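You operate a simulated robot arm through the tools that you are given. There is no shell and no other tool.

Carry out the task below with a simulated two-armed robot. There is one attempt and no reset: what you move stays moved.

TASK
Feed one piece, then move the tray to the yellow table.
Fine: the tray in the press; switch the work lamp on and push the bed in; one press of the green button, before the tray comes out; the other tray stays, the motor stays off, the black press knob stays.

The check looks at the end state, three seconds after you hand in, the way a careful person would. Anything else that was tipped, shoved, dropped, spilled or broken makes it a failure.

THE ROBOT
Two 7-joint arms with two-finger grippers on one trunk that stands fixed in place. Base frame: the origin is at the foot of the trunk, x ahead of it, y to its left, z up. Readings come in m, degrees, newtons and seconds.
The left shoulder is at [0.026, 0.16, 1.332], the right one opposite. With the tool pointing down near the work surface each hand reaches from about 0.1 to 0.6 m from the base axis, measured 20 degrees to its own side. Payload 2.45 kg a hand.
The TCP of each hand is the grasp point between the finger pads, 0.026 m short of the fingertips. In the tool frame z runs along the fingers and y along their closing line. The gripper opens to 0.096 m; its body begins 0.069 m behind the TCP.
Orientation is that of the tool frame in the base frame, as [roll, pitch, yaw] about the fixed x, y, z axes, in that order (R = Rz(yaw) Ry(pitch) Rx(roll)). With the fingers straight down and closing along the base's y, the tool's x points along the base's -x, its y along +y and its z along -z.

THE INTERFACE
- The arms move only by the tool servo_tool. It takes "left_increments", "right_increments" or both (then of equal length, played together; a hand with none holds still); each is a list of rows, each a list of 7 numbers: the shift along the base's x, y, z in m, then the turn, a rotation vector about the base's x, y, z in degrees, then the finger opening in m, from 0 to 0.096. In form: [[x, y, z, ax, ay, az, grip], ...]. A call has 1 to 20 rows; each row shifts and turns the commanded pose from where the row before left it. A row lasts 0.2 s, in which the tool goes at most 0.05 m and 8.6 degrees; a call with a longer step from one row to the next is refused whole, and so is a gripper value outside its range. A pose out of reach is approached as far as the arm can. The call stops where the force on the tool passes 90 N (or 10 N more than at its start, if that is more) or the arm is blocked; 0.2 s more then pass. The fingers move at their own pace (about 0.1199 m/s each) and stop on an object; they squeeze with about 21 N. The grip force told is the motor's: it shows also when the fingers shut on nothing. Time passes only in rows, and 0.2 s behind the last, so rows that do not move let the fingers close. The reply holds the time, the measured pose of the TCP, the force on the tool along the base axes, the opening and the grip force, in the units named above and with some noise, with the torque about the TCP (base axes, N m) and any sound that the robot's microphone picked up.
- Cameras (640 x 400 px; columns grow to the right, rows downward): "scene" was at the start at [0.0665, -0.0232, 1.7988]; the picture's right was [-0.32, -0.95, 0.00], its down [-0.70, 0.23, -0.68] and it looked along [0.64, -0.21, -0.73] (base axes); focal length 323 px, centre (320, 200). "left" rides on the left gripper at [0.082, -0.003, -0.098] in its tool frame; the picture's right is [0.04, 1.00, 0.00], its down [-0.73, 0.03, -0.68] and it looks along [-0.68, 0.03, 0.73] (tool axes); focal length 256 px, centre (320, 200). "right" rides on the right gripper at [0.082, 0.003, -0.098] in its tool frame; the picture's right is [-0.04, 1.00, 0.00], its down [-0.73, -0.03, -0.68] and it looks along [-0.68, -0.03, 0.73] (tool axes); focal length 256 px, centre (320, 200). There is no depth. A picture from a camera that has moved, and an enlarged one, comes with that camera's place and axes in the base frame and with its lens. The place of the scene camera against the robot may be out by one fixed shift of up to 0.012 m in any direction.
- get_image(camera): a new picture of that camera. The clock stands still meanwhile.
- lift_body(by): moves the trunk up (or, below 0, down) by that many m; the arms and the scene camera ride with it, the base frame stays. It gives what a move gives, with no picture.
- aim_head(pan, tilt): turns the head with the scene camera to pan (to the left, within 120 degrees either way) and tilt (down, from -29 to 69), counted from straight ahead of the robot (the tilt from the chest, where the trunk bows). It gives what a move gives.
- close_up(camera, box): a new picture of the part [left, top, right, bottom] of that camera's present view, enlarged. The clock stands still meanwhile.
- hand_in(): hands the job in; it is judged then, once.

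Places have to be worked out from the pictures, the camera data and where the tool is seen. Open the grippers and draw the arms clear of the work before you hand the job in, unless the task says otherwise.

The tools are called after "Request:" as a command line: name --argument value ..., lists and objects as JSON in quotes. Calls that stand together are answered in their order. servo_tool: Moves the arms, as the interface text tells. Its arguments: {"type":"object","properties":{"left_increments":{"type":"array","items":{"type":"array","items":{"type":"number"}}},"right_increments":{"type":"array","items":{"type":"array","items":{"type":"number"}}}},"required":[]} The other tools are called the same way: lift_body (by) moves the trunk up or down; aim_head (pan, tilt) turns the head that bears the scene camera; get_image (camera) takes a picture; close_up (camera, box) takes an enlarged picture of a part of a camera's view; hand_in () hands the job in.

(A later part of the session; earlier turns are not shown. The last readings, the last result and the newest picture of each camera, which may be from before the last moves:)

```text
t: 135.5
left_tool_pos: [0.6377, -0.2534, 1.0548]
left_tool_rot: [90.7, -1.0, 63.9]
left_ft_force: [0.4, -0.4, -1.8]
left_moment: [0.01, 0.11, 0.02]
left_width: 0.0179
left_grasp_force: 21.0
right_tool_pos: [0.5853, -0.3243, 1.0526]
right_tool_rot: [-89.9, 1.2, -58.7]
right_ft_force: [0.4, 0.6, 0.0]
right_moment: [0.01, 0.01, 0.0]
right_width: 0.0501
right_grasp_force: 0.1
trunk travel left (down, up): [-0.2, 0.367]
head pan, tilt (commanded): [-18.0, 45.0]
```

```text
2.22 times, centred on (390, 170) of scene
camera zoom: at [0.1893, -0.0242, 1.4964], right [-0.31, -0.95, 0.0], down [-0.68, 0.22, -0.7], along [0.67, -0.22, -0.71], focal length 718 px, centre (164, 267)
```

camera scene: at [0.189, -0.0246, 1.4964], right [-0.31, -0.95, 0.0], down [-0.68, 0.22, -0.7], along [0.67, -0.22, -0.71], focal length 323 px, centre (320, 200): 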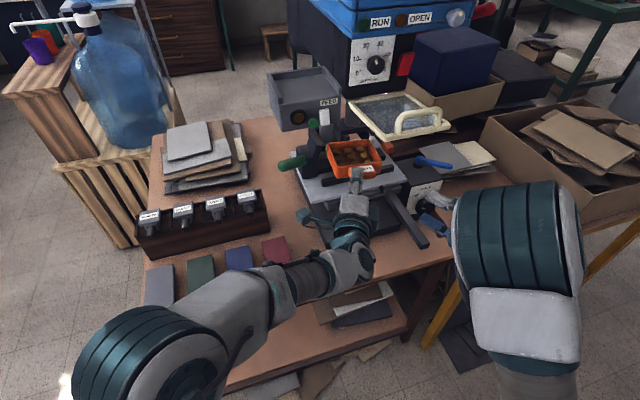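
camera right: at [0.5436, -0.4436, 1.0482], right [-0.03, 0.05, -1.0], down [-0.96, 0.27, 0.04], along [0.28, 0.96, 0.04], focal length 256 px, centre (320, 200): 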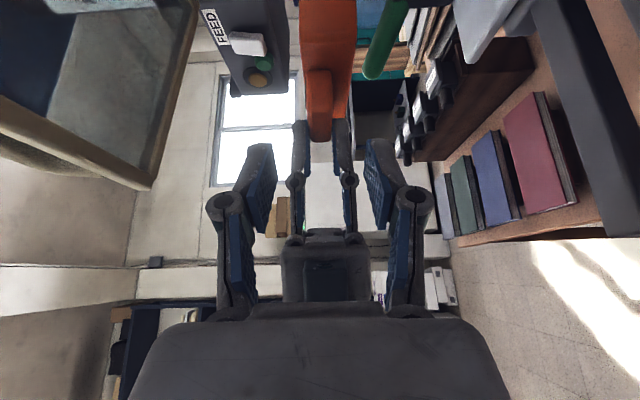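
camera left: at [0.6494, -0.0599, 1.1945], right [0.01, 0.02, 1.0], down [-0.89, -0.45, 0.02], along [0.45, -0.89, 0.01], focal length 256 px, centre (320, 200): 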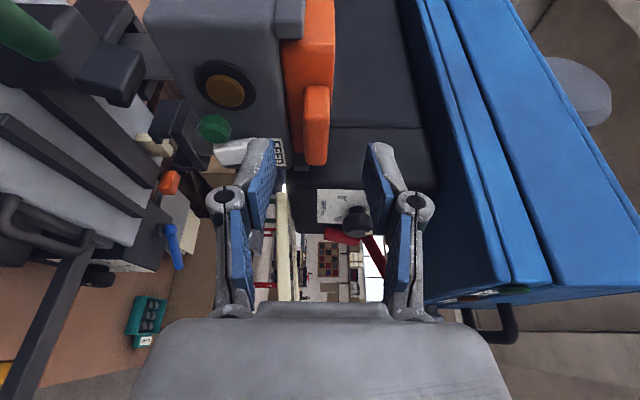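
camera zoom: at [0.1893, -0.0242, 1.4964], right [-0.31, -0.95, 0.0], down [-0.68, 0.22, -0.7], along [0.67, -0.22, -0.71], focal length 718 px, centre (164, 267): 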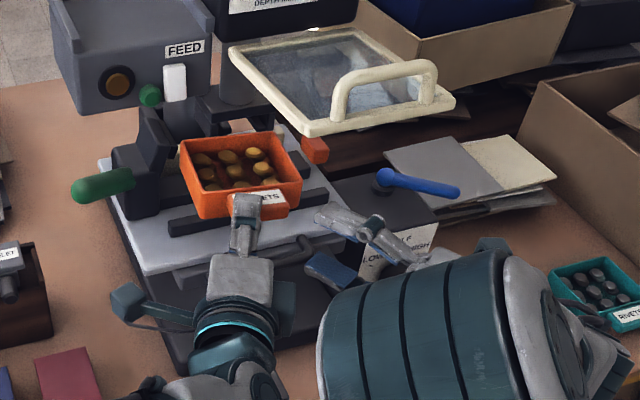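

Alignment looks right in both views. I advance the remaining 5 cm in two small steps.

Request:
servo_tool --right_increments '[[0.0107, 0.0066, 0, 0, 0, 0, 0.05], [0.0107, 0.0066, 0, 0, 0, 0, 0.05]]'

Request:
close_up --camera "right" --box '[220, 20, 420, 170]'

Request:
close_up --camera "scene" --box '[310, 120, 430, 200]'

Request:
get_image --camera "left"

```text
t: 136.1
left_tool_pos: [0.6371, -0.2532, 1.0541]
left_tool_rot: [90.6, -1.1, 63.9]
left_ft_force: [0.0, 0.5, -1.5]
left_moment: [0.04, 0.12, 0.0]
left_width: 0.0176
left_grasp_force: 21.1
right_tool_pos: [0.6067, -0.3104, 1.0527]
right_tool_rot: [-89.8, 1.2, -58.7]
right_ft_force: [0.1, 0.8, 0.2]
right_moment: [0.0, 0.01, 0.02]
right_width: 0.0497
right_grasp_force: 0.1
trunk travel left (down, up): [-0.2, 0.367]
head pan, tilt (commanded): [-18.0, 45.0]
```

```text
2.67 times, centred on (320, 95) of right
camera zoom: at [0.5654, -0.4305, 1.0487], right [-0.03, 0.05, -1.0], down [-0.96, 0.27, 0.04], along [0.28, 0.96, 0.04], focal length 683 px, centre (320, 480)
```

zoom: 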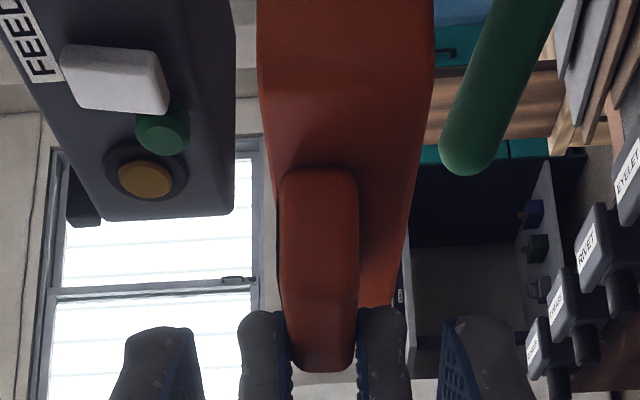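

```text
5.00 times, centred on (370, 160) of scene
camera zoom: at [0.1891, -0.0243, 1.4964], right [-0.31, -0.95, 0.0], down [-0.68, 0.22, -0.7], along [0.67, -0.22, -0.71], focal length 1616 px, centre (70, 400)
```

zoom: 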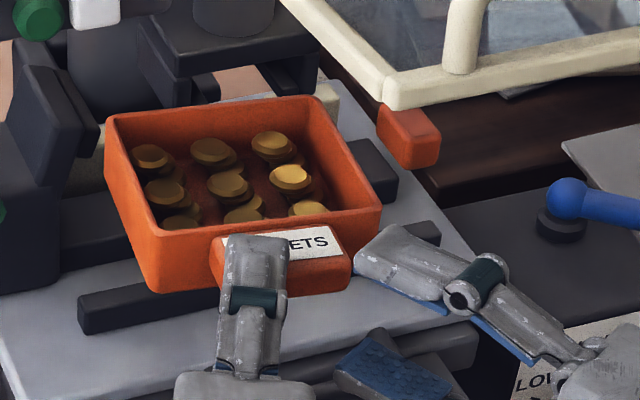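

```text
taken
camera left: at [0.5846, -0.1372, 1.0532], right [0.02, 0.02, 1.0], down [-0.93, -0.36, 0.02], along [0.36, -0.93, 0.01], focal length 256 px, centre (320, 200)
```

left: 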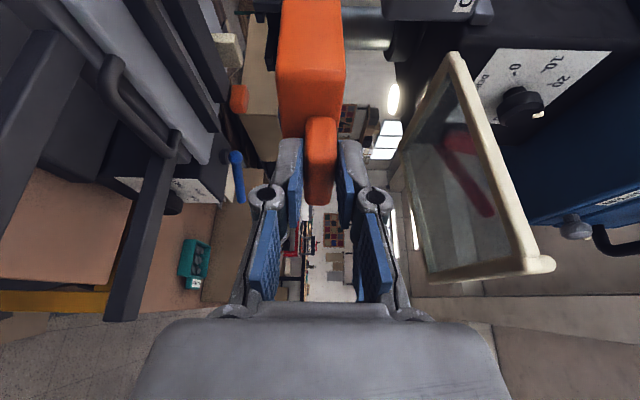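

Both views confirm the right finger is about to pass over the lip's free right part ("ETS"), clear of the left finger. I advance the last 2.5 cm.

Request:
servo_tool --right_increments '[[0.0107, 0.0064, 0.0005, 0, 0, 0, 0.05], [0.0096, 0.0058, 0.0005, 0, 0, 0, 0.05]]'

Request:
close_up --camera "right" --box '[220, 20, 420, 170]'

Request:
close_up --camera "scene" --box '[310, 120, 430, 200]'

```text
t: 136.7
left_tool_pos: [0.6367, -0.2535, 1.0537]
left_tool_rot: [90.6, -1.0, 64.0]
left_ft_force: [0.4, -0.9, -1.3]
left_moment: [0.01, 0.1, -0.01]
left_width: 0.0175
left_grasp_force: 21.2
right_tool_pos: [0.6259, -0.3009, 1.0556]
right_tool_rot: [-89.9, 1.2, -58.6]
right_ft_force: [0.1, 0.1, 0.3]
right_moment: [0.02, 0.02, 0.01]
right_width: 0.0501
right_grasp_force: 0.0
trunk travel left (down, up): [-0.2, 0.367]
head pan, tilt (commanded): [-18.0, 45.0]
```

```text
2.67 times, centred on (320, 95) of right
camera zoom: at [0.5843, -0.42, 1.0512], right [-0.03, 0.05, -1.0], down [-0.96, 0.27, 0.04], along [0.27, 0.96, 0.04], focal length 683 px, centre (320, 480)
```

zoom: 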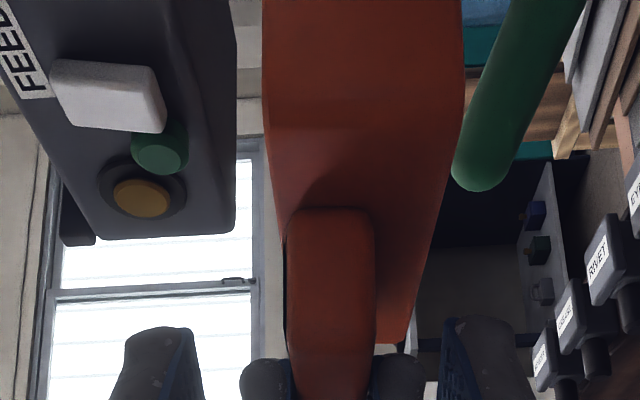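

```text
5.00 times, centred on (370, 160) of scene
camera zoom: at [0.1888, -0.0243, 1.4965], right [-0.31, -0.95, 0.0], down [-0.68, 0.22, -0.7], along [0.67, -0.22, -0.71], focal length 1616 px, centre (70, 400)
```

zoom: 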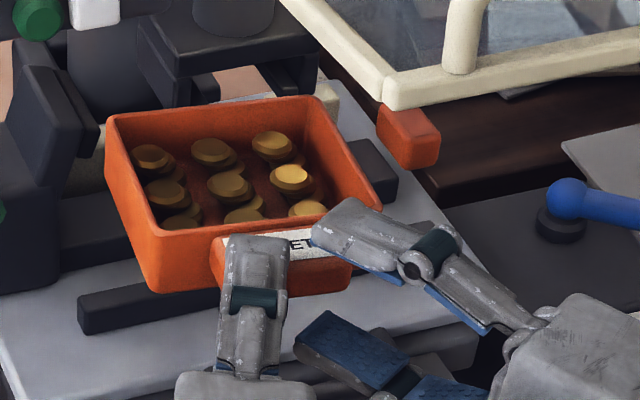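

Measuring the lip from the right camera, its back-right corner is at (0.675, -0.302): about 13 mm further forward than I assumed. I shift the right hand +13 mm in x, -3 mm in y and -1.5 mm in z to get the pads well onto the lip, still clear of the left finger.

Request:
servo_tool --right_increments '[[0.0066, -0.0017, -0.0008, 0, 0, 0, 0.05], [0.0066, -0.0017, -0.0008, 0, 0, 0, 0.05]]'

Request:
close_up --camera "right" --box '[220, 20, 420, 170]'

Request:
close_up --camera "scene" --box '[310, 120, 430, 200]'

```text
t: 137.3
left_tool_pos: [0.6382, -0.2539, 1.055]
left_tool_rot: [90.6, -1.1, 63.9]
left_ft_force: [-0.2, -0.2, -1.6]
left_moment: [0.06, 0.08, 0.02]
left_width: 0.0177
left_grasp_force: 21.2
right_tool_pos: [0.638, -0.3047, 1.0539]
right_tool_rot: [-89.9, 1.2, -58.7]
right_ft_force: [-0.5, 0.9, -0.7]
right_moment: [0.0, 0.0, 0.03]
right_width: 0.05
right_grasp_force: 0.1
trunk travel left (down, up): [-0.2, 0.367]
head pan, tilt (commanded): [-18.0, 45.0]
```

```text
2.67 times, centred on (320, 95) of right
camera zoom: at [0.5969, -0.4243, 1.0488], right [-0.03, 0.05, -1.0], down [-0.96, 0.27, 0.04], along [0.27, 0.96, 0.04], focal length 683 px, centre (320, 480)
```

zoom: 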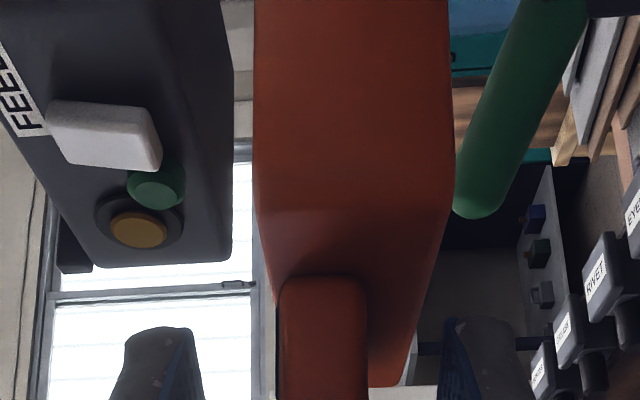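

```text
5.00 times, centred on (370, 160) of scene
camera zoom: at [0.1889, -0.0248, 1.4965], right [-0.31, -0.95, 0.0], down [-0.68, 0.22, -0.7], along [0.67, -0.22, -0.71], focal length 1616 px, centre (70, 400)
```

zoom: 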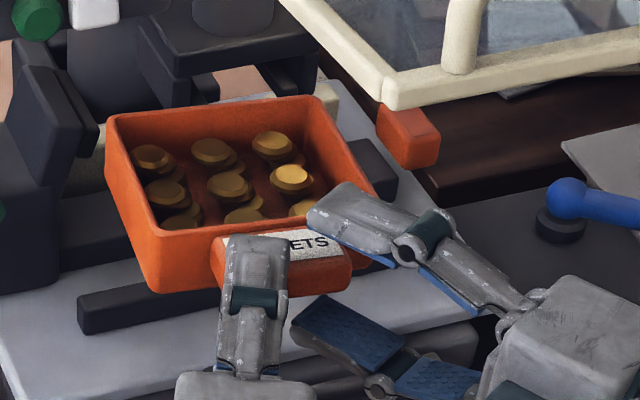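

The right tip is ~10 mm short of the tray wall and the lip is centred between the pads. I close the right fingers on the lip's right part while the left still holds.

Request:
servo_tool --right_increments '[[0, 0, 0, 0, 0, 0, 0.025], [0, 0, 0, 0, 0, 0, 0.0], [0, 0, 0, 0, 0, 0, 0.0]]'

Request:
close_up --camera "right" --box '[220, 20, 420, 170]'

Request:
close_up --camera "scene" --box '[310, 120, 430, 200]'

```text
t: 138.1
left_tool_pos: [0.6366, -0.2531, 1.0543]
left_tool_rot: [90.6, -1.1, 63.8]
left_ft_force: [-0.1, -0.9, -0.5]
left_moment: [-0.13, -0.03, -0.05]
left_width: 0.0176
left_grasp_force: 21.2
right_tool_pos: [0.637, -0.3038, 1.055]
right_tool_rot: [-89.9, 1.1, -58.7]
right_ft_force: [-0.5, 0.7, 0.1]
right_moment: [0.17, 0.09, 0.06]
right_width: 0.0178
right_grasp_force: 21.0
trunk travel left (down, up): [-0.2, 0.367]
head pan, tilt (commanded): [-18.0, 45.0]
```

```text
2.67 times, centred on (320, 95) of right
camera zoom: at [0.5966, -0.4243, 1.0488], right [-0.03, 0.05, -1.0], down [-0.96, 0.27, 0.04], along [0.28, 0.96, 0.04], focal length 683 px, centre (320, 480)
```

zoom: 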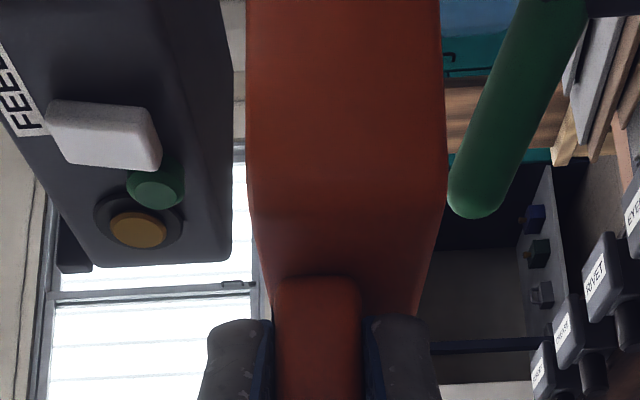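

```text
5.00 times, centred on (370, 160) of scene
camera zoom: at [0.1887, -0.0248, 1.4965], right [-0.31, -0.95, 0.0], down [-0.68, 0.22, -0.7], along [0.67, -0.22, -0.71], focal length 1616 px, centre (70, 400)
```

zoom: 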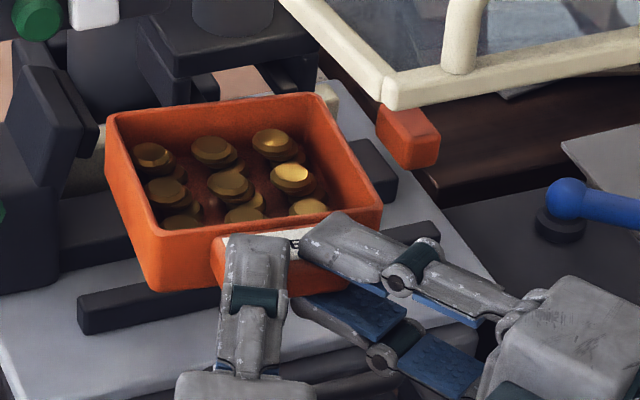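

Both hands hold the lip now (right width 17.8 mm, 21 N). I open the left fingers only slightly first (2.4 cm), so they would still catch the tray if it sagged, and watch.

Request:
servo_tool --left_increments '[[0, 0, 0, 0, 0, 0, 0.021], [0, 0, 0, 0, 0, 0, 0.024], [0, 0, 0, 0, 0, 0, 0.024]]' --right_increments '[[0, 0, 0, 0, 0, 0, 0.0], [0, 0, 0, 0, 0, 0, 0.0], [0, 0, 0, 0, 0, 0, 0.0]]'

Request:
close_up --camera "scene" --box '[310, 120, 430, 200]'

Request:
close_up --camera "left" --box '[220, 20, 420, 200]'

```text
t: 138.9
left_tool_pos: [0.6378, -0.2539, 1.0548]
left_tool_rot: [90.6, -1.1, 63.9]
left_ft_force: [0.7, -0.7, 0.3]
left_moment: [-0.01, -0.05, 0.0]
left_width: 0.0241
left_grasp_force: 0.0
right_tool_pos: [0.6386, -0.3039, 1.0538]
right_tool_rot: [-90.0, 1.2, -58.7]
right_ft_force: [-0.4, -0.3, -0.3]
right_moment: [-0.04, 0.11, -0.01]
right_width: 0.0176
right_grasp_force: 20.9
trunk travel left (down, up): [-0.2, 0.367]
head pan, tilt (commanded): [-18.0, 45.0]
```

```text
5.00 times, centred on (370, 160) of scene
camera zoom: at [0.1887, -0.0247, 1.4965], right [-0.31, -0.95, 0.0], down [-0.68, 0.22, -0.7], along [0.67, -0.22, -0.71], focal length 1616 px, centre (70, 400)
```

zoom: 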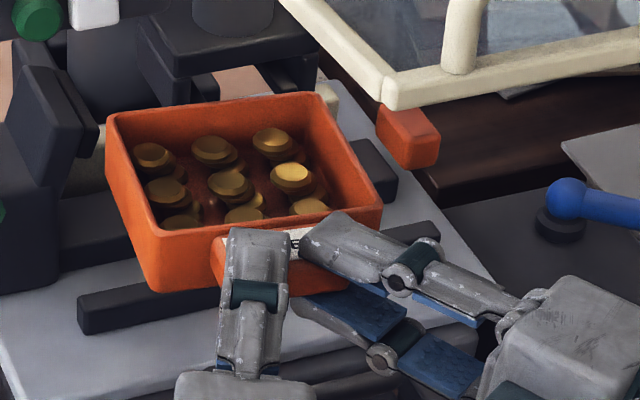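

```text
2.22 times, centred on (320, 110) of left
camera zoom: at [0.5842, -0.1377, 1.0535], right [0.02, 0.02, 1.0], down [-0.93, -0.36, 0.02], along [0.36, -0.93, 0.01], focal length 569 px, centre (320, 400)
```

zoom: 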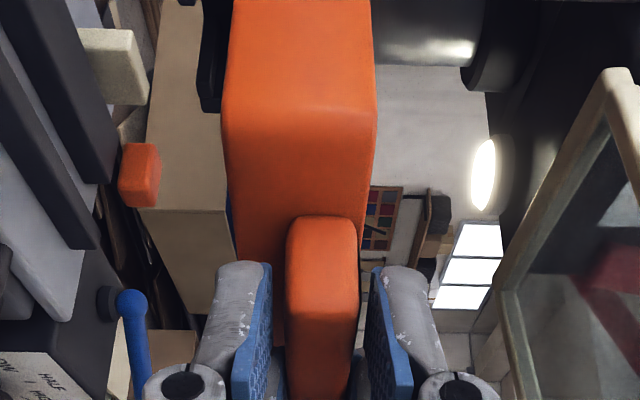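

The tray stays level on the right hand alone; the left pads are clear of the lip. I open the left further and withdraw it straight back along its heading.

Request:
servo_tool --left_increments '[[0, 0, 0, 0, 0, 0, 0.05], [-0.009, 0.0044, 0, 0, 0, 0, 0.05], [-0.013, 0.0064, 0, 0, 0, 0, 0.05], [-0.018, 0.0088, 0, 0, 0, 0, 0.05], [-0.018, 0.0088, 0, 0, 0, 0, 0.05], [-0.018, 0.0088, 0, 0, 0, 0, 0.05]]' --right_increments '[[0, 0, 0, 0, 0, 0, 0.0], [0, 0, 0, 0, 0, 0, 0.0], [0, 0, 0, 0, 0, 0, 0.0], [0, 0, 0, 0, 0, 0, 0.0], [0, 0, 0, 0, 0, 0, 0.0], [0, 0, 0, 0, 0, 0, 0.0]]'

Request:
get_image --camera "scene"

Request:
close_up --camera "scene" --box '[290, 100, 470, 220]'

```text
t: 140.3
left_tool_pos: [0.5611, -0.2202, 1.0571]
left_tool_rot: [90.6, -1.0, 63.9]
left_ft_force: [-0.6, -0.2, 0.0]
left_moment: [0.0, 0.02, 0.0]
left_width: 0.0501
left_grasp_force: 0.1
right_tool_pos: [0.6381, -0.3034, 1.0547]
right_tool_rot: [-89.8, 1.2, -58.7]
right_ft_force: [-0.6, -0.3, 0.2]
right_moment: [-0.05, 0.09, 0.0]
right_width: 0.0177
right_grasp_force: 21.2
trunk travel left (down, up): [-0.2, 0.367]
head pan, tilt (commanded): [-18.0, 45.0]
```

```text
taken
camera scene: at [0.1876, -0.024, 1.4967], right [-0.31, -0.95, 0.0], down [-0.68, 0.22, -0.7], along [0.67, -0.22, -0.71], focal length 323 px, centre (320, 200)
```

scene: 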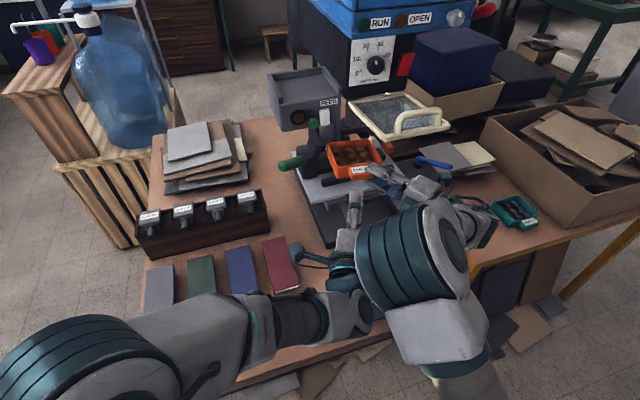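

```text
3.33 times, centred on (380, 160) of scene
camera zoom: at [0.1876, -0.024, 1.4967], right [-0.31, -0.95, 0.0], down [-0.68, 0.22, -0.7], along [0.67, -0.22, -0.71], focal length 1078 px, centre (120, 333)
```

zoom: 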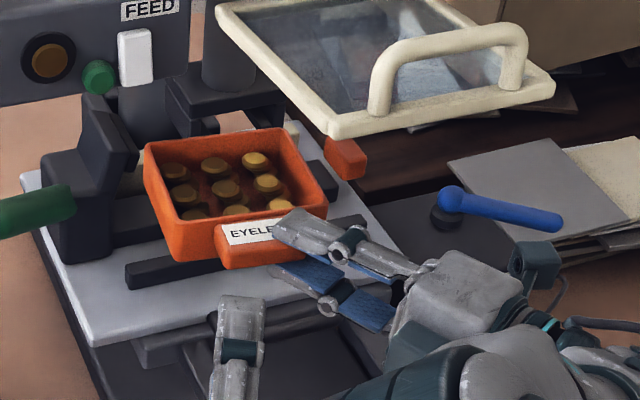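

The handover succeeded: the right hand alone holds the tray level. I move the left hand away to the left, clear of the right arm.

Request:
servo_tool --left_increments '[[-0.005, 0.02, 0.0, 0, 0, 0, 0.05], [0, 0.03, 0.0, 0, 0, 0, 0.05], [0, 0.03, 0.01, 0, 0, 0, 0.05], [0, 0.03, 0.01, 0, 0, 2, 0.05], [0, 0.03, 0.01, 0, 0, 2, 0.05], [0, 0.03, 0.01, 0, 0, 2, 0.05], [0, 0.03, 0.01, 0, 0, 2, 0.05], [0, 0.03, 0.01, 0, 0, 2, 0.05], [0, 0.03, 0.01, 0, 0, 2, 0.05], [0, 0.03, 0.01, 0, 0, 2, 0.05]]' --right_increments '[[0, 0, 0, 0, 0, 0, 0.0], [0, 0, 0, 0, 0, 0, 0.0], [0, 0, 0, 0, 0, 0, 0.0], [0, 0, 0, 0, 0, 0, 0.0], [0, 0, 0, 0, 0, 0, 0.0], [0, 0, 0, 0, 0, 0, 0.0], [0, 0, 0, 0, 0, 0, 0.0], [0, 0, 0, 0, 0, 0, 0.0], [0, 0, 0, 0, 0, 0, 0.0], [0, 0, 0, 0, 0, 0, 0.0]]'

Request:
get_image --camera "scene"

Request:
get_image --camera "right"

```text
t: 142.5
left_tool_pos: [0.5587, 0.0761, 1.1349]
left_tool_rot: [90.5, -1.0, 77.9]
left_ft_force: [0.1, 0.4, -0.8]
left_moment: [0.01, 0.0, -0.02]
left_width: 0.0498
left_grasp_force: 0.1
right_tool_pos: [0.6369, -0.3031, 1.0551]
right_tool_rot: [-89.9, 1.1, -58.7]
right_ft_force: [0.4, 0.1, 0.8]
right_moment: [0.0, 0.09, -0.05]
right_width: 0.0175
right_grasp_force: 21.2
trunk travel left (down, up): [-0.2, 0.367]
head pan, tilt (commanded): [-18.0, 45.0]
```

```text
taken
camera scene: at [0.1876, -0.0192, 1.4968], right [-0.31, -0.95, 0.0], down [-0.68, 0.22, -0.7], along [0.67, -0.22, -0.71], focal length 323 px, centre (320, 200)
```

scene: 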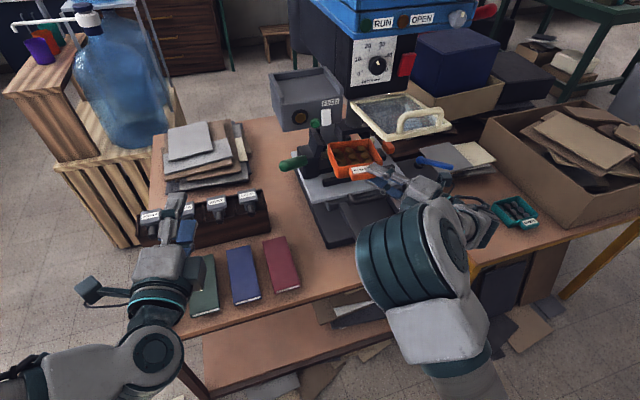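

```text
taken
camera right: at [0.5963, -0.422, 1.0501], right [-0.03, 0.05, -1.0], down [-0.96, 0.27, 0.04], along [0.28, 0.96, 0.04], focal length 256 px, centre (320, 200)
```

right: 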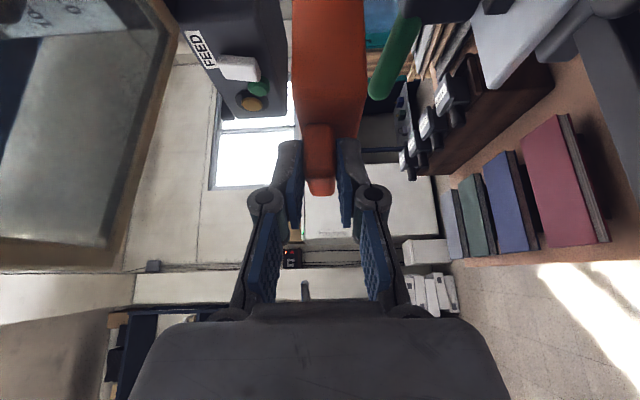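

I draw the tray back out from under the guard's area (toward the robot), keeping it level at z≈1.055.

Request:
servo_tool --right_increments '[[-0.012, -0.003, 0, 0, 0, 0, 0.0], [-0.018, -0.006, 0, 0, 0, 0, 0.0], [-0.018, -0.01, 0, 0, 0, 0, 0.0], [-0.018, -0.015, 0, 0, 0, 0, 0.0], [-0.014, -0.02, 0, 0, 0, 0, 0.0], [-0.01, -0.024, 0, 0, 0, 0, 0.0], [-0.006, -0.026, 0, 0, 0, 0, 0.0], [0, -0.028, 0, 0, 0, 0, 0.0]]'

Request:
get_image --camera "scene"

Request:
get_image --camera "right"

```text
t: 144.3
left_tool_pos: [0.5594, 0.0704, 1.1362]
left_tool_rot: [90.6, -1.2, 77.9]
left_ft_force: [-0.8, -0.3, 0.4]
left_moment: [-0.03, 0.01, 0.07]
left_width: 0.0499
left_grasp_force: 0.0
right_tool_pos: [0.5433, -0.439, 1.0537]
right_tool_rot: [-89.7, 1.3, -58.7]
right_ft_force: [-0.5, 0.0, -1.5]
right_moment: [-0.01, 0.09, 0.04]
right_width: 0.0174
right_grasp_force: 21.5
trunk travel left (down, up): [-0.2, 0.367]
head pan, tilt (commanded): [-18.0, 45.0]
```

```text
taken
camera scene: at [0.1881, -0.0252, 1.4965], right [-0.31, -0.95, 0.0], down [-0.68, 0.22, -0.7], along [0.67, -0.22, -0.71], focal length 323 px, centre (320, 200)
```

scene: 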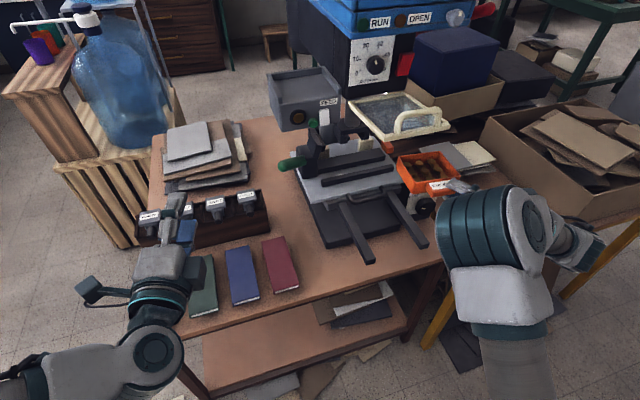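

```text
taken
camera right: at [0.502, -0.5582, 1.0481], right [-0.03, 0.05, -1.0], down [-0.96, 0.27, 0.04], along [0.27, 0.96, 0.04], focal length 256 px, centre (320, 200)
```

right: 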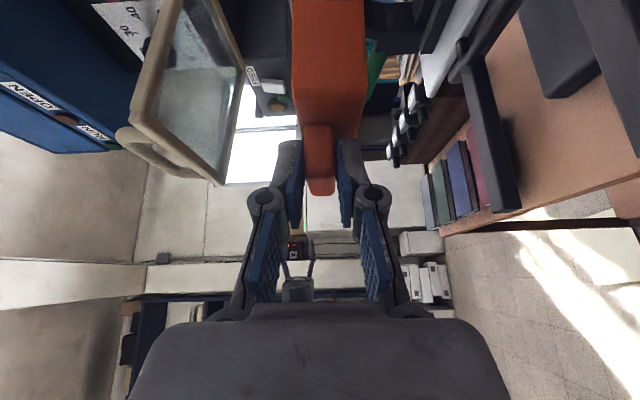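

The tray is clear of the press. Before going down I look at the yellow table's front edge and the free space on it.

Request:
aim_head --pan -45 --tilt 50

Request:
get_image --camera "scene"

```text
t: 145.2
left_tool_pos: [0.5579, 0.0723, 1.1358]
left_tool_rot: [90.6, -1.0, 77.9]
left_ft_force: [-0.1, -0.4, -0.5]
left_moment: [-0.02, 0.0, 0.0]
left_width: 0.0499
left_grasp_force: 0.1
right_tool_pos: [0.5434, -0.4367, 1.0538]
right_tool_rot: [-89.8, 1.2, -58.8]
right_ft_force: [-0.5, -0.2, -0.2]
right_moment: [-0.02, 0.12, -0.02]
right_width: 0.0177
right_grasp_force: 21.0
trunk travel left (down, up): [-0.2, 0.367]
head pan, tilt (commanded): [-45.0, 50.0]
```

```text
taken
camera scene: at [0.1647, -0.0527, 1.4898], right [-0.71, -0.71, 0.0], down [-0.55, 0.54, -0.64], along [0.45, -0.45, -0.77], focal length 323 px, centre (320, 200)
```

scene: 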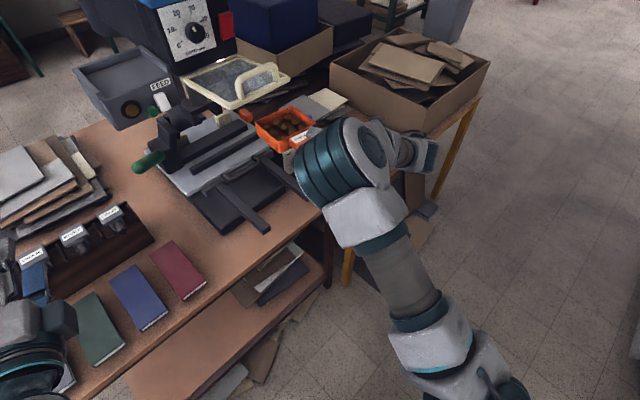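

The arm hides part of the table, but from earlier views its front edge is near x≈0.545, left edge y≈-0.615, and the free gap up to the teal tray (y≈-0.80) is centred near y -0.705. I park the left hand higher, and carry the tray right while turning the right hand to heading ~0.

Request:
servo_tool --left_increments '[[-0.004, 0.012, 0.015, 0, 0, 0, 0.05], [-0.004, 0.012, 0.015, 0, 0, 0, 0.05], [-0.004, 0.012, 0.015, 0, 0, 0, 0.05], [-0.004, 0.012, 0.015, 0, 0, 0, 0.05], [-0.004, 0.012, 0.015, 0, 0, 0, 0.05], [-0.004, 0.012, 0.015, 0, 0, 0, 0.05], [-0.004, 0.012, 0.015, 0, 0, 0, 0.05], [-0.004, 0.012, 0.015, 0, 0, 0, 0.05], [0, 0, 0, 0, 0, 0, 0.05], [0, 0, 0, 0, 0, 0, 0.05]]' --right_increments '[[0, -0.022, 0, 0, 0, -2.8, 0.0], [0, -0.022, 0, 0, 0, -2.8, 0.0], [0, -0.022, 0, 0, 0, -2.8, 0.0], [0, -0.022, 0, 0, 0, -2.8, 0.0], [0, -0.022, 0, 0, 0, -2.8, 0.0], [0, -0.022, 0, 0, 0, -2.8, 0.0], [0, -0.022, 0, 0, 0, -2.8, 0.0], [0, -0.022, 0, 0, 0, -2.8, 0.0], [0, -0.022, 0, 0, 0, -2.8, 0.0], [0, -0.022, 0, 0, 0, -2.8, 0.0]]'

Request:
get_image --camera "scene"

```text
t: 147.4
left_tool_pos: [0.534, 0.1512, 1.2383]
left_tool_rot: [90.4, -0.9, 77.9]
left_ft_force: [-0.2, -0.8, 0.4]
left_moment: [0.02, 0.02, 0.01]
left_width: 0.0501
left_grasp_force: 0.2
left hand out of reach, approached as far as the arm can: row 7, 8
right_tool_pos: [0.5432, -0.6579, 1.0512]
right_tool_rot: [-89.9, 1.2, -86.7]
right_ft_force: [0.0, -0.3, 0.0]
right_moment: [0.03, 0.14, 0.07]
right_width: 0.0177
right_grasp_force: 21.0
trunk travel left (down, up): [-0.2, 0.367]
head pan, tilt (commanded): [-45.0, 50.0]
```

```text
taken
camera scene: at [0.164, -0.0536, 1.4899], right [-0.71, -0.71, 0.0], down [-0.54, 0.54, -0.64], along [0.45, -0.45, -0.77], focal length 323 px, centre (320, 200)
```

scene: 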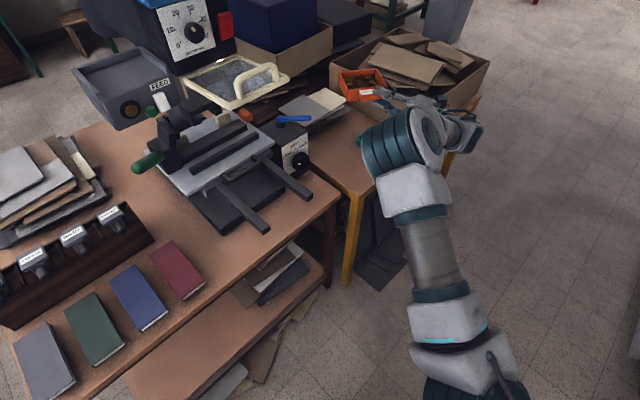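

The tray is over the yellow table's edge zone. I zoom in to measure the table's corner and the free area.

Request:
close_up --camera "scene" --box '[280, 60, 500, 220]'

Request:
get_image --camera "right"

```text
2.50 times, centred on (390, 140) of scene
camera zoom: at [0.164, -0.0536, 1.4899], right [-0.71, -0.71, 0.0], down [-0.54, 0.54, -0.64], along [0.45, -0.45, -0.77], focal length 808 px, centre (145, 350)
```

zoom: 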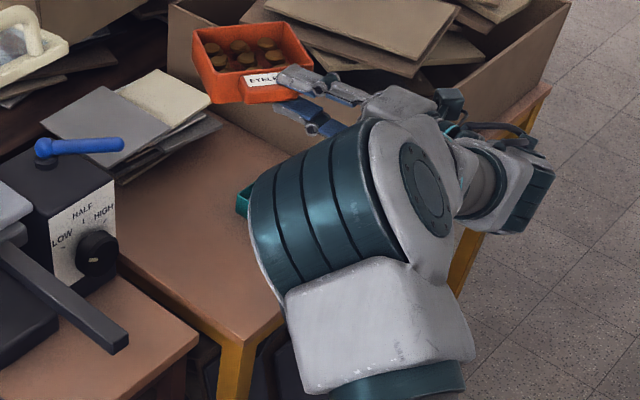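

```text
taken
camera right: at [0.4493, -0.7438, 1.0469], right [0.0, 0.06, -1.0], down [-0.72, 0.69, 0.04], along [0.69, 0.72, 0.04], focal length 256 px, centre (320, 200)
```

right: 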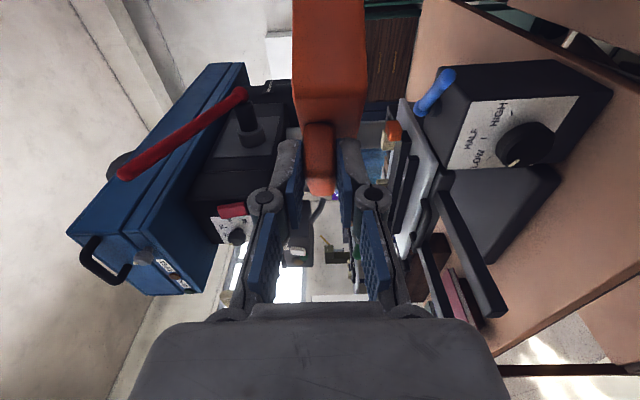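

The free gap is centred near y≈-0.69. I move the right hand 2 cm further right and 5 mm back, then lower the trunk by 10 cm and check.

Request:
servo_tool --right_increments '[[-0.002, -0.012, 0, 0, 0, 0, 0.0], [-0.002, -0.012, 0, 0, 0, 0, 0.0]]'

Request:
lift_body --by -0.1

Request:
get_image --camera "scene"

Request:
get_image --camera "right"

```text
t: 148.0
left_tool_pos: [0.5341, 0.1505, 1.2369]
left_tool_rot: [90.4, -0.9, 77.9]
left_ft_force: [-0.3, 0.6, -0.8]
left_moment: [0.04, 0.02, 0.01]
left_width: 0.0499
left_grasp_force: 0.1
right_tool_pos: [0.5382, -0.6818, 1.0511]
right_tool_rot: [-89.8, 1.1, -86.6]
right_ft_force: [-0.8, 0.0, -0.7]
right_moment: [0.02, 0.1, 0.01]
right_width: 0.0178
right_grasp_force: 20.9
trunk travel left (down, up): [-0.2, 0.367]
head pan, tilt (commanded): [-45.0, 50.0]
```

```text
t: 149.4
left_tool_pos: [0.5948, 0.1509, 1.053]
left_tool_rot: [99.5, 1.1, 78.0]
left_ft_force: [-0.1, 0.3, -0.1]
left_moment: [0.02, 0.02, 0.04]
left_width: 0.0499
left_grasp_force: 0.1
right_tool_pos: [0.5358, -0.6789, 0.9543]
right_tool_rot: [-89.7, 1.2, -86.7]
right_ft_force: [0.0, 1.9, -0.2]
right_moment: [0.03, 0.11, -0.01]
right_width: 0.0178
right_grasp_force: 21.3
trunk travel left (down, up): [-0.1, 0.467]
head pan, tilt (commanded): [-45.0, 50.0]
```

```text
taken
camera scene: at [0.2715, -0.0527, 1.3726], right [-0.71, -0.71, 0.0], down [-0.54, 0.54, -0.64], along [0.45, -0.45, -0.77], focal length 323 px, centre (320, 200)
```

scene: 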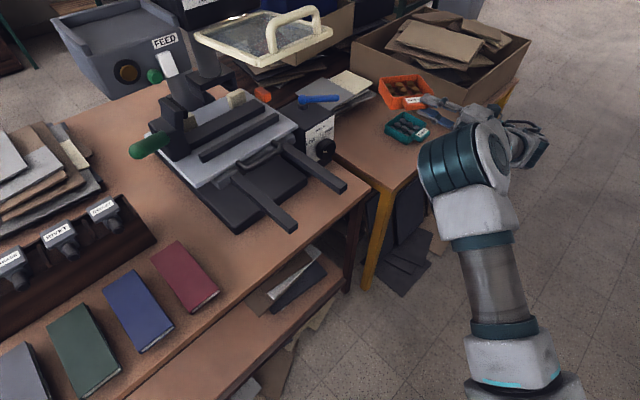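

```text
taken
camera right: at [0.4425, -0.7655, 0.9495], right [0.0, 0.06, -1.0], down [-0.72, 0.69, 0.04], along [0.69, 0.72, 0.04], focal length 256 px, centre (320, 200)
```

right: 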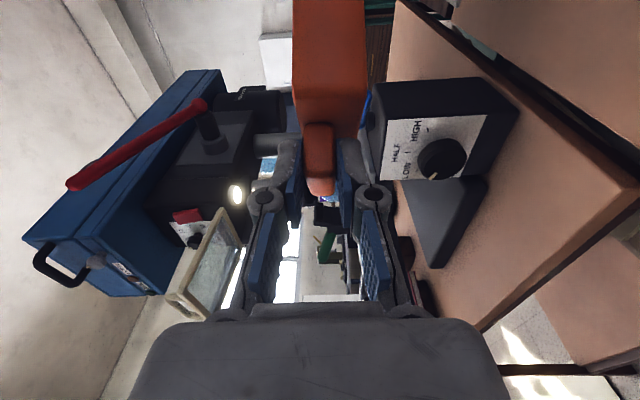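

The trunk drop moved the left hand forward on its own (0.595, 0.151, 1.053), so I avoid lowering the trunk further. I raise and pull back the left hand, and lower the tray with the right arm itself in small steps (also 1 cm to the left, away from the teal tray).

Request:
servo_tool --left_increments '[[-0.015, 0.01, 0.02, 0, 0, 0, 0.05], [-0.015, 0.01, 0.02, 0, 0, 0, 0.05], [-0.015, 0.01, 0.02, 0, 0, 0, 0.05], [-0.015, 0.01, 0.02, 0, 0, 0, 0.05], [0, 0, 0, 0, 0, 0, 0.05]]' --right_increments '[[0, 0.002, -0.02, 0, 0, 0, 0.0], [0, 0.002, -0.02, 0, 0, 0, 0.0], [0, 0.002, -0.02, 0, 0, 0, 0.0], [0, 0.002, -0.02, 0, 0, 0, 0.0], [0, 0.002, -0.02, 0, 0, 0, 0.0]]'

Request:
close_up --camera "scene" --box '[300, 40, 560, 220]'

Request:
get_image --camera "right"

```text
t: 150.6
left_tool_pos: [0.5565, 0.1327, 1.0576]
left_tool_rot: [99.6, 1.2, 78.2]
left_ft_force: [0.3, -0.2, -0.5]
left_moment: [0.0, 0.0, 0.0]
left_width: 0.05
left_grasp_force: 0.0
left hand out of reach, approached as far as the arm can: row 1, 2, 3, 4
right_tool_pos: [0.5351, -0.6717, 0.8529]
right_tool_rot: [-89.9, 1.3, -86.6]
right_ft_force: [-0.4, 0.5, 0.4]
right_moment: [0.02, 0.12, 0.04]
right_width: 0.0176
right_grasp_force: 21.1
trunk travel left (down, up): [-0.1, 0.467]
head pan, tilt (commanded): [-45.0, 50.0]
```

```text
2.22 times, centred on (430, 130) of scene
camera zoom: at [0.2734, -0.0535, 1.3717], right [-0.71, -0.71, 0.0], down [-0.55, 0.54, -0.64], along [0.45, -0.45, -0.77], focal length 718 px, centre (76, 356)
```

zoom: 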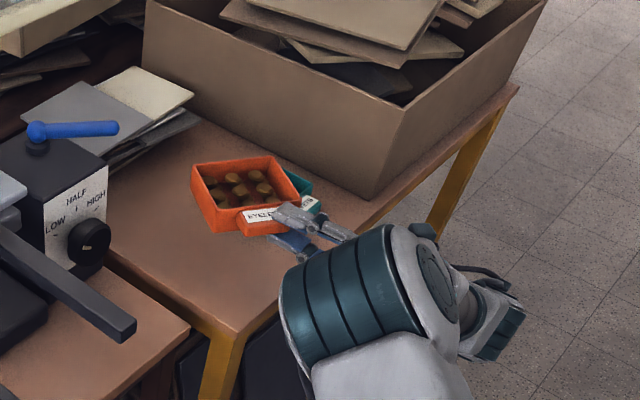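

```text
taken
camera right: at [0.4423, -0.757, 0.8479], right [0.0, 0.06, -1.0], down [-0.72, 0.69, 0.04], along [0.69, 0.72, 0.04], focal length 256 px, centre (320, 200)
```

right: 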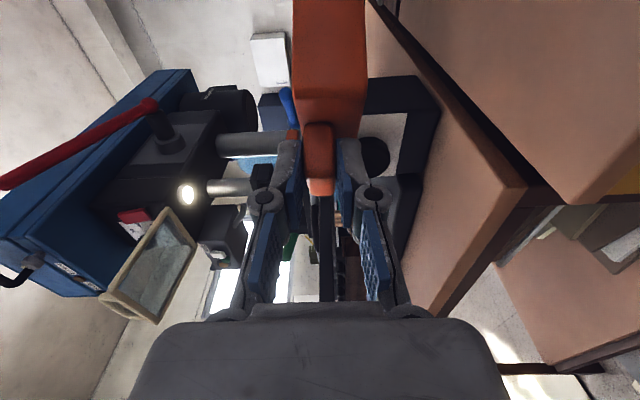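

The tray is at z≈0.853 without trouble. I zoom the right camera on the table corner to estimate the table height before going further down.

Request:
close_up --camera "right" --box '[440, 100, 640, 300]'

Request:
close_up --camera "scene" --box '[360, 80, 480, 170]'

```text
2.00 times, centred on (540, 200) of right
camera zoom: at [0.4423, -0.757, 0.8479], right [0.0, 0.06, -1.0], down [-0.72, 0.69, 0.04], along [0.69, 0.72, 0.04], focal length 512 px, centre (-120, 200)
```

zoom: 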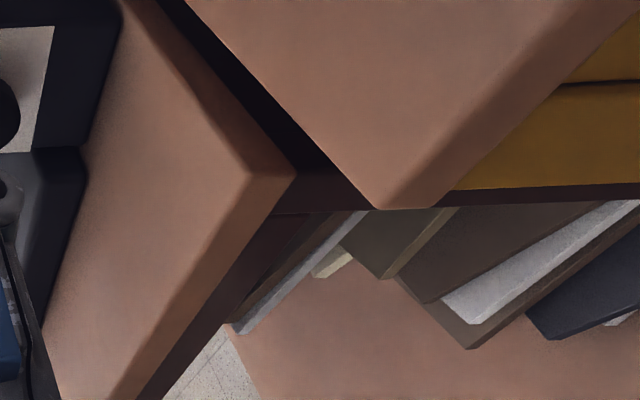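

```text
4.44 times, centred on (420, 125) of scene
camera zoom: at [0.2734, -0.0535, 1.3717], right [-0.71, -0.71, 0.0], down [-0.55, 0.54, -0.64], along [0.45, -0.45, -0.77], focal length 1437 px, centre (-124, 533)
```

zoom: 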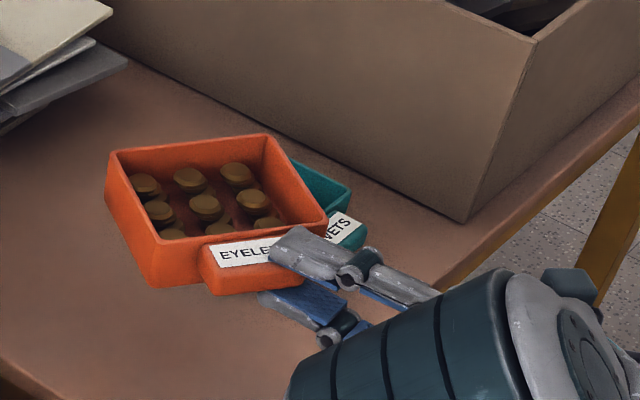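

Triangulated: table top z≈0.69, near-left corner about (0.555, -0.627); teal tray's left edge y≈-0.80. I aim for tray centre y≈-0.71: shift the hand to (0.55, -0.697) and lower to z≈0.735, then feel for the table.

Request:
servo_tool --right_increments '[[0.005, -0.0085, -0.01, 0, 0, 0, 0.0], [0.005, -0.0085, -0.01, 0, 0, 0, 0.0], [0.005, -0.0085, -0.01, 0, 0, 0, 0.0], [0, 0, -0.02, 0, 0, 0, 0.0], [0, 0, -0.02, 0, 0, 0, 0.0], [0, 0, -0.02, 0, 0, 0, 0.0], [0, 0, -0.015, 0, 0, 0, 0.0]]'

Request:
close_up --camera "scene" --box '[360, 80, 480, 170]'

Request:
get_image --camera "right"

```text
t: 152.2
left_tool_pos: [0.5558, 0.1324, 1.0586]
left_tool_rot: [99.4, 1.2, 78.1]
left_ft_force: [0.6, -0.2, 0.3]
left_moment: [-0.01, -0.04, 0.02]
left_width: 0.05
left_grasp_force: 0.1
right_tool_pos: [0.5509, -0.695, 0.7467]
right_tool_rot: [-89.9, 1.2, -86.8]
right_ft_force: [-0.2, -0.5, 0.5]
right_moment: [0.04, 0.14, 0.02]
right_width: 0.0178
right_grasp_force: 21.0
trunk travel left (down, up): [-0.1, 0.467]
head pan, tilt (commanded): [-45.0, 50.0]
```

```text
4.44 times, centred on (420, 125) of scene
camera zoom: at [0.273, -0.0536, 1.3719], right [-0.71, -0.71, 0.0], down [-0.55, 0.54, -0.64], along [0.45, -0.45, -0.77], focal length 1437 px, centre (-124, 533)
```

zoom: 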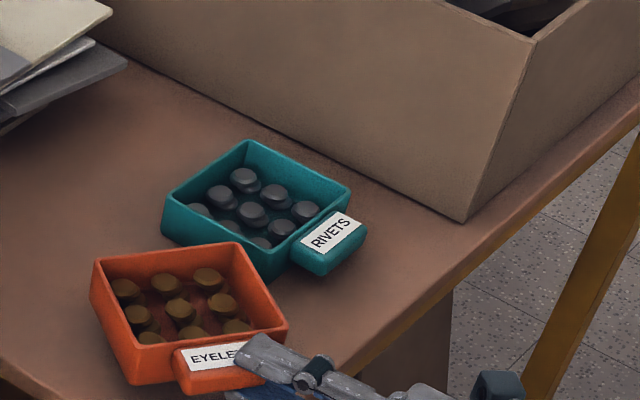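

```text
taken
camera right: at [0.4579, -0.7815, 0.7417], right [0.0, 0.06, -1.0], down [-0.72, 0.69, 0.04], along [0.69, 0.72, 0.04], focal length 256 px, centre (320, 200)
```

right: 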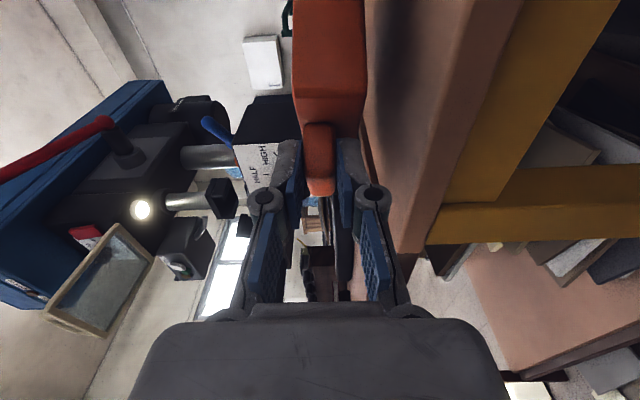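

The orange tray hovers beside the teal one with a clear gap. I lower in 5 mm steps and watch the vertical force.

Request:
servo_tool --right_increments '[[0, 0, -0.006, 0, 0, 0, 0.0], [0, 0, -0.006, 0, 0, 0, 0.0], [0, 0, -0.006, 0, 0, 0, 0.0]]'

Request:
get_image --camera "right"

Request:
close_up --camera "right" --box '[260, 80, 480, 260]'

```text
t: 153.0
left_tool_pos: [0.5553, 0.1333, 1.0586]
left_tool_rot: [99.4, 1.3, 78.1]
left_ft_force: [0.2, 0.5, 1.0]
left_moment: [-0.01, -0.02, -0.04]
left_width: 0.0501
left_grasp_force: 0.1
right_tool_pos: [0.5508, -0.6942, 0.7301]
right_tool_rot: [-89.9, 1.2, -86.8]
right_ft_force: [0.4, -0.3, 0.6]
right_moment: [0.02, 0.08, -0.02]
right_width: 0.0177
right_grasp_force: 20.9
trunk travel left (down, up): [-0.1, 0.467]
head pan, tilt (commanded): [-45.0, 50.0]
```

```text
taken
camera right: at [0.4588, -0.7806, 0.7248], right [0.0, 0.06, -1.0], down [-0.72, 0.69, 0.04], along [0.69, 0.72, 0.04], focal length 256 px, centre (320, 200)
```

right: 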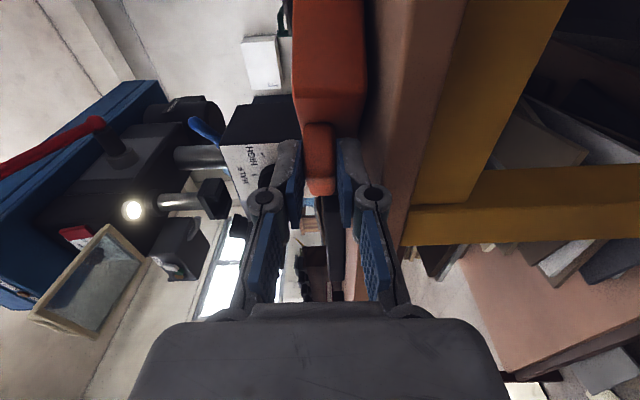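

```text
2.22 times, centred on (370, 170) of right
camera zoom: at [0.4588, -0.7806, 0.7248], right [0.0, 0.06, -1.0], down [-0.72, 0.69, 0.04], along [0.69, 0.72, 0.04], focal length 569 px, centre (209, 267)
```

zoom: 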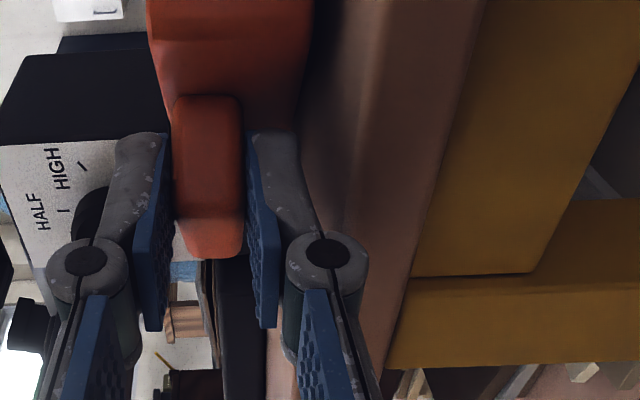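

Contact is near: the table surface is just below the tray. I continue down in 4 mm steps, watching for upward force.

Request:
servo_tool --right_increments '[[0, 0, -0.004, 0, 0, 0, 0.0], [0, 0, -0.004, 0, 0, 0, 0.0]]'

Request:
close_up --camera "scene" --box '[360, 90, 480, 180]'

```text
t: 153.6
left_tool_pos: [0.5537, 0.1337, 1.0603]
left_tool_rot: [99.4, 1.3, 78.1]
left_ft_force: [-0.3, -0.3, -0.1]
left_moment: [-0.01, 0.02, -0.04]
left_width: 0.05
left_grasp_force: 0.0
right_tool_pos: [0.5523, -0.695, 0.7258]
right_tool_rot: [-89.6, 0.9, -86.8]
right_ft_force: [-0.8, -4.2, 11.1]
right_moment: [-0.09, 0.14, -0.02]
right_width: 0.0178
right_grasp_force: 21.1
trunk travel left (down, up): [-0.1, 0.467]
head pan, tilt (commanded): [-45.0, 50.0]
```

```text
4.44 times, centred on (420, 135) of scene
camera zoom: at [0.2703, -0.0516, 1.3729], right [-0.71, -0.71, 0.0], down [-0.54, 0.54, -0.64], along [0.45, -0.45, -0.77], focal length 1437 px, centre (-124, 489)
```

zoom: 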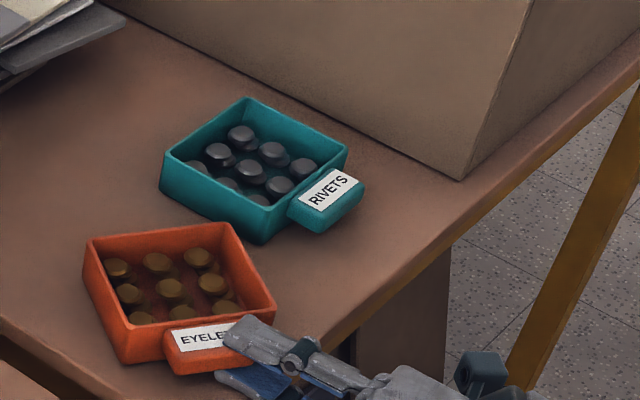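

Fz jumped to 11 N at z 0.7258, with almost no pitch moment: the contact is under the fingers (finger against table edge), so the tray bottom may still be slightly above. I look closely.

Request:
close_up --camera "right" --box '[270, 0, 450, 150]'

Request:
close_up --camera "right" --box '[320, 120, 440, 260]'

Request:
close_up --camera "scene" --box '[375, 125, 435, 175]'

```text
2.67 times, centred on (360, 75) of right
camera zoom: at [0.4592, -0.7804, 0.7199], right [0.0, 0.06, -1.0], down [-0.72, 0.69, 0.04], along [0.69, 0.72, 0.04], focal length 683 px, centre (213, 533)
```

zoom: 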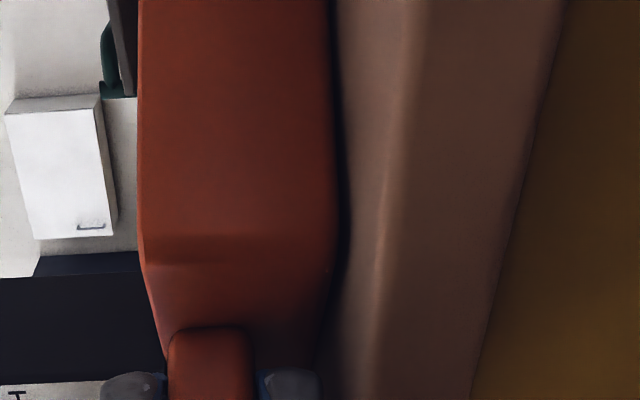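

```text
2.86 times, centred on (380, 190) of right
camera zoom: at [0.4592, -0.7804, 0.7199], right [0.0, 0.06, -1.0], down [-0.72, 0.69, 0.04], along [0.69, 0.72, 0.04], focal length 731 px, centre (149, 229)
```

zoom: 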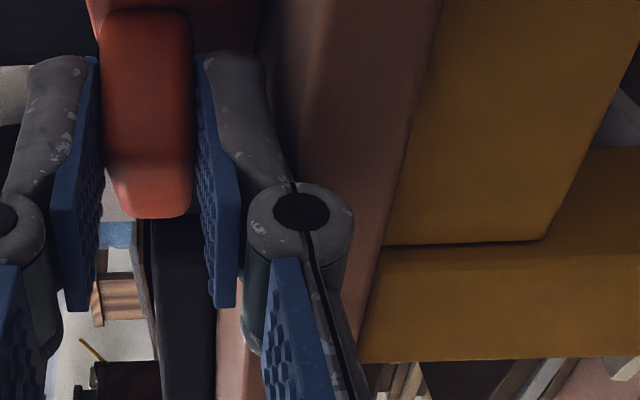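

```text
8.00 times, centred on (405, 150) of scene
camera zoom: at [0.2703, -0.0516, 1.3729], right [-0.71, -0.71, 0.0], down [-0.54, 0.54, -0.64], along [0.45, -0.45, -0.77], focal length 2586 px, centre (-360, 600)
```

zoom: 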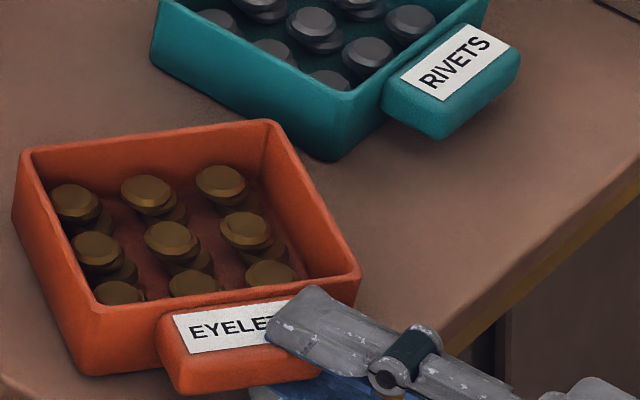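

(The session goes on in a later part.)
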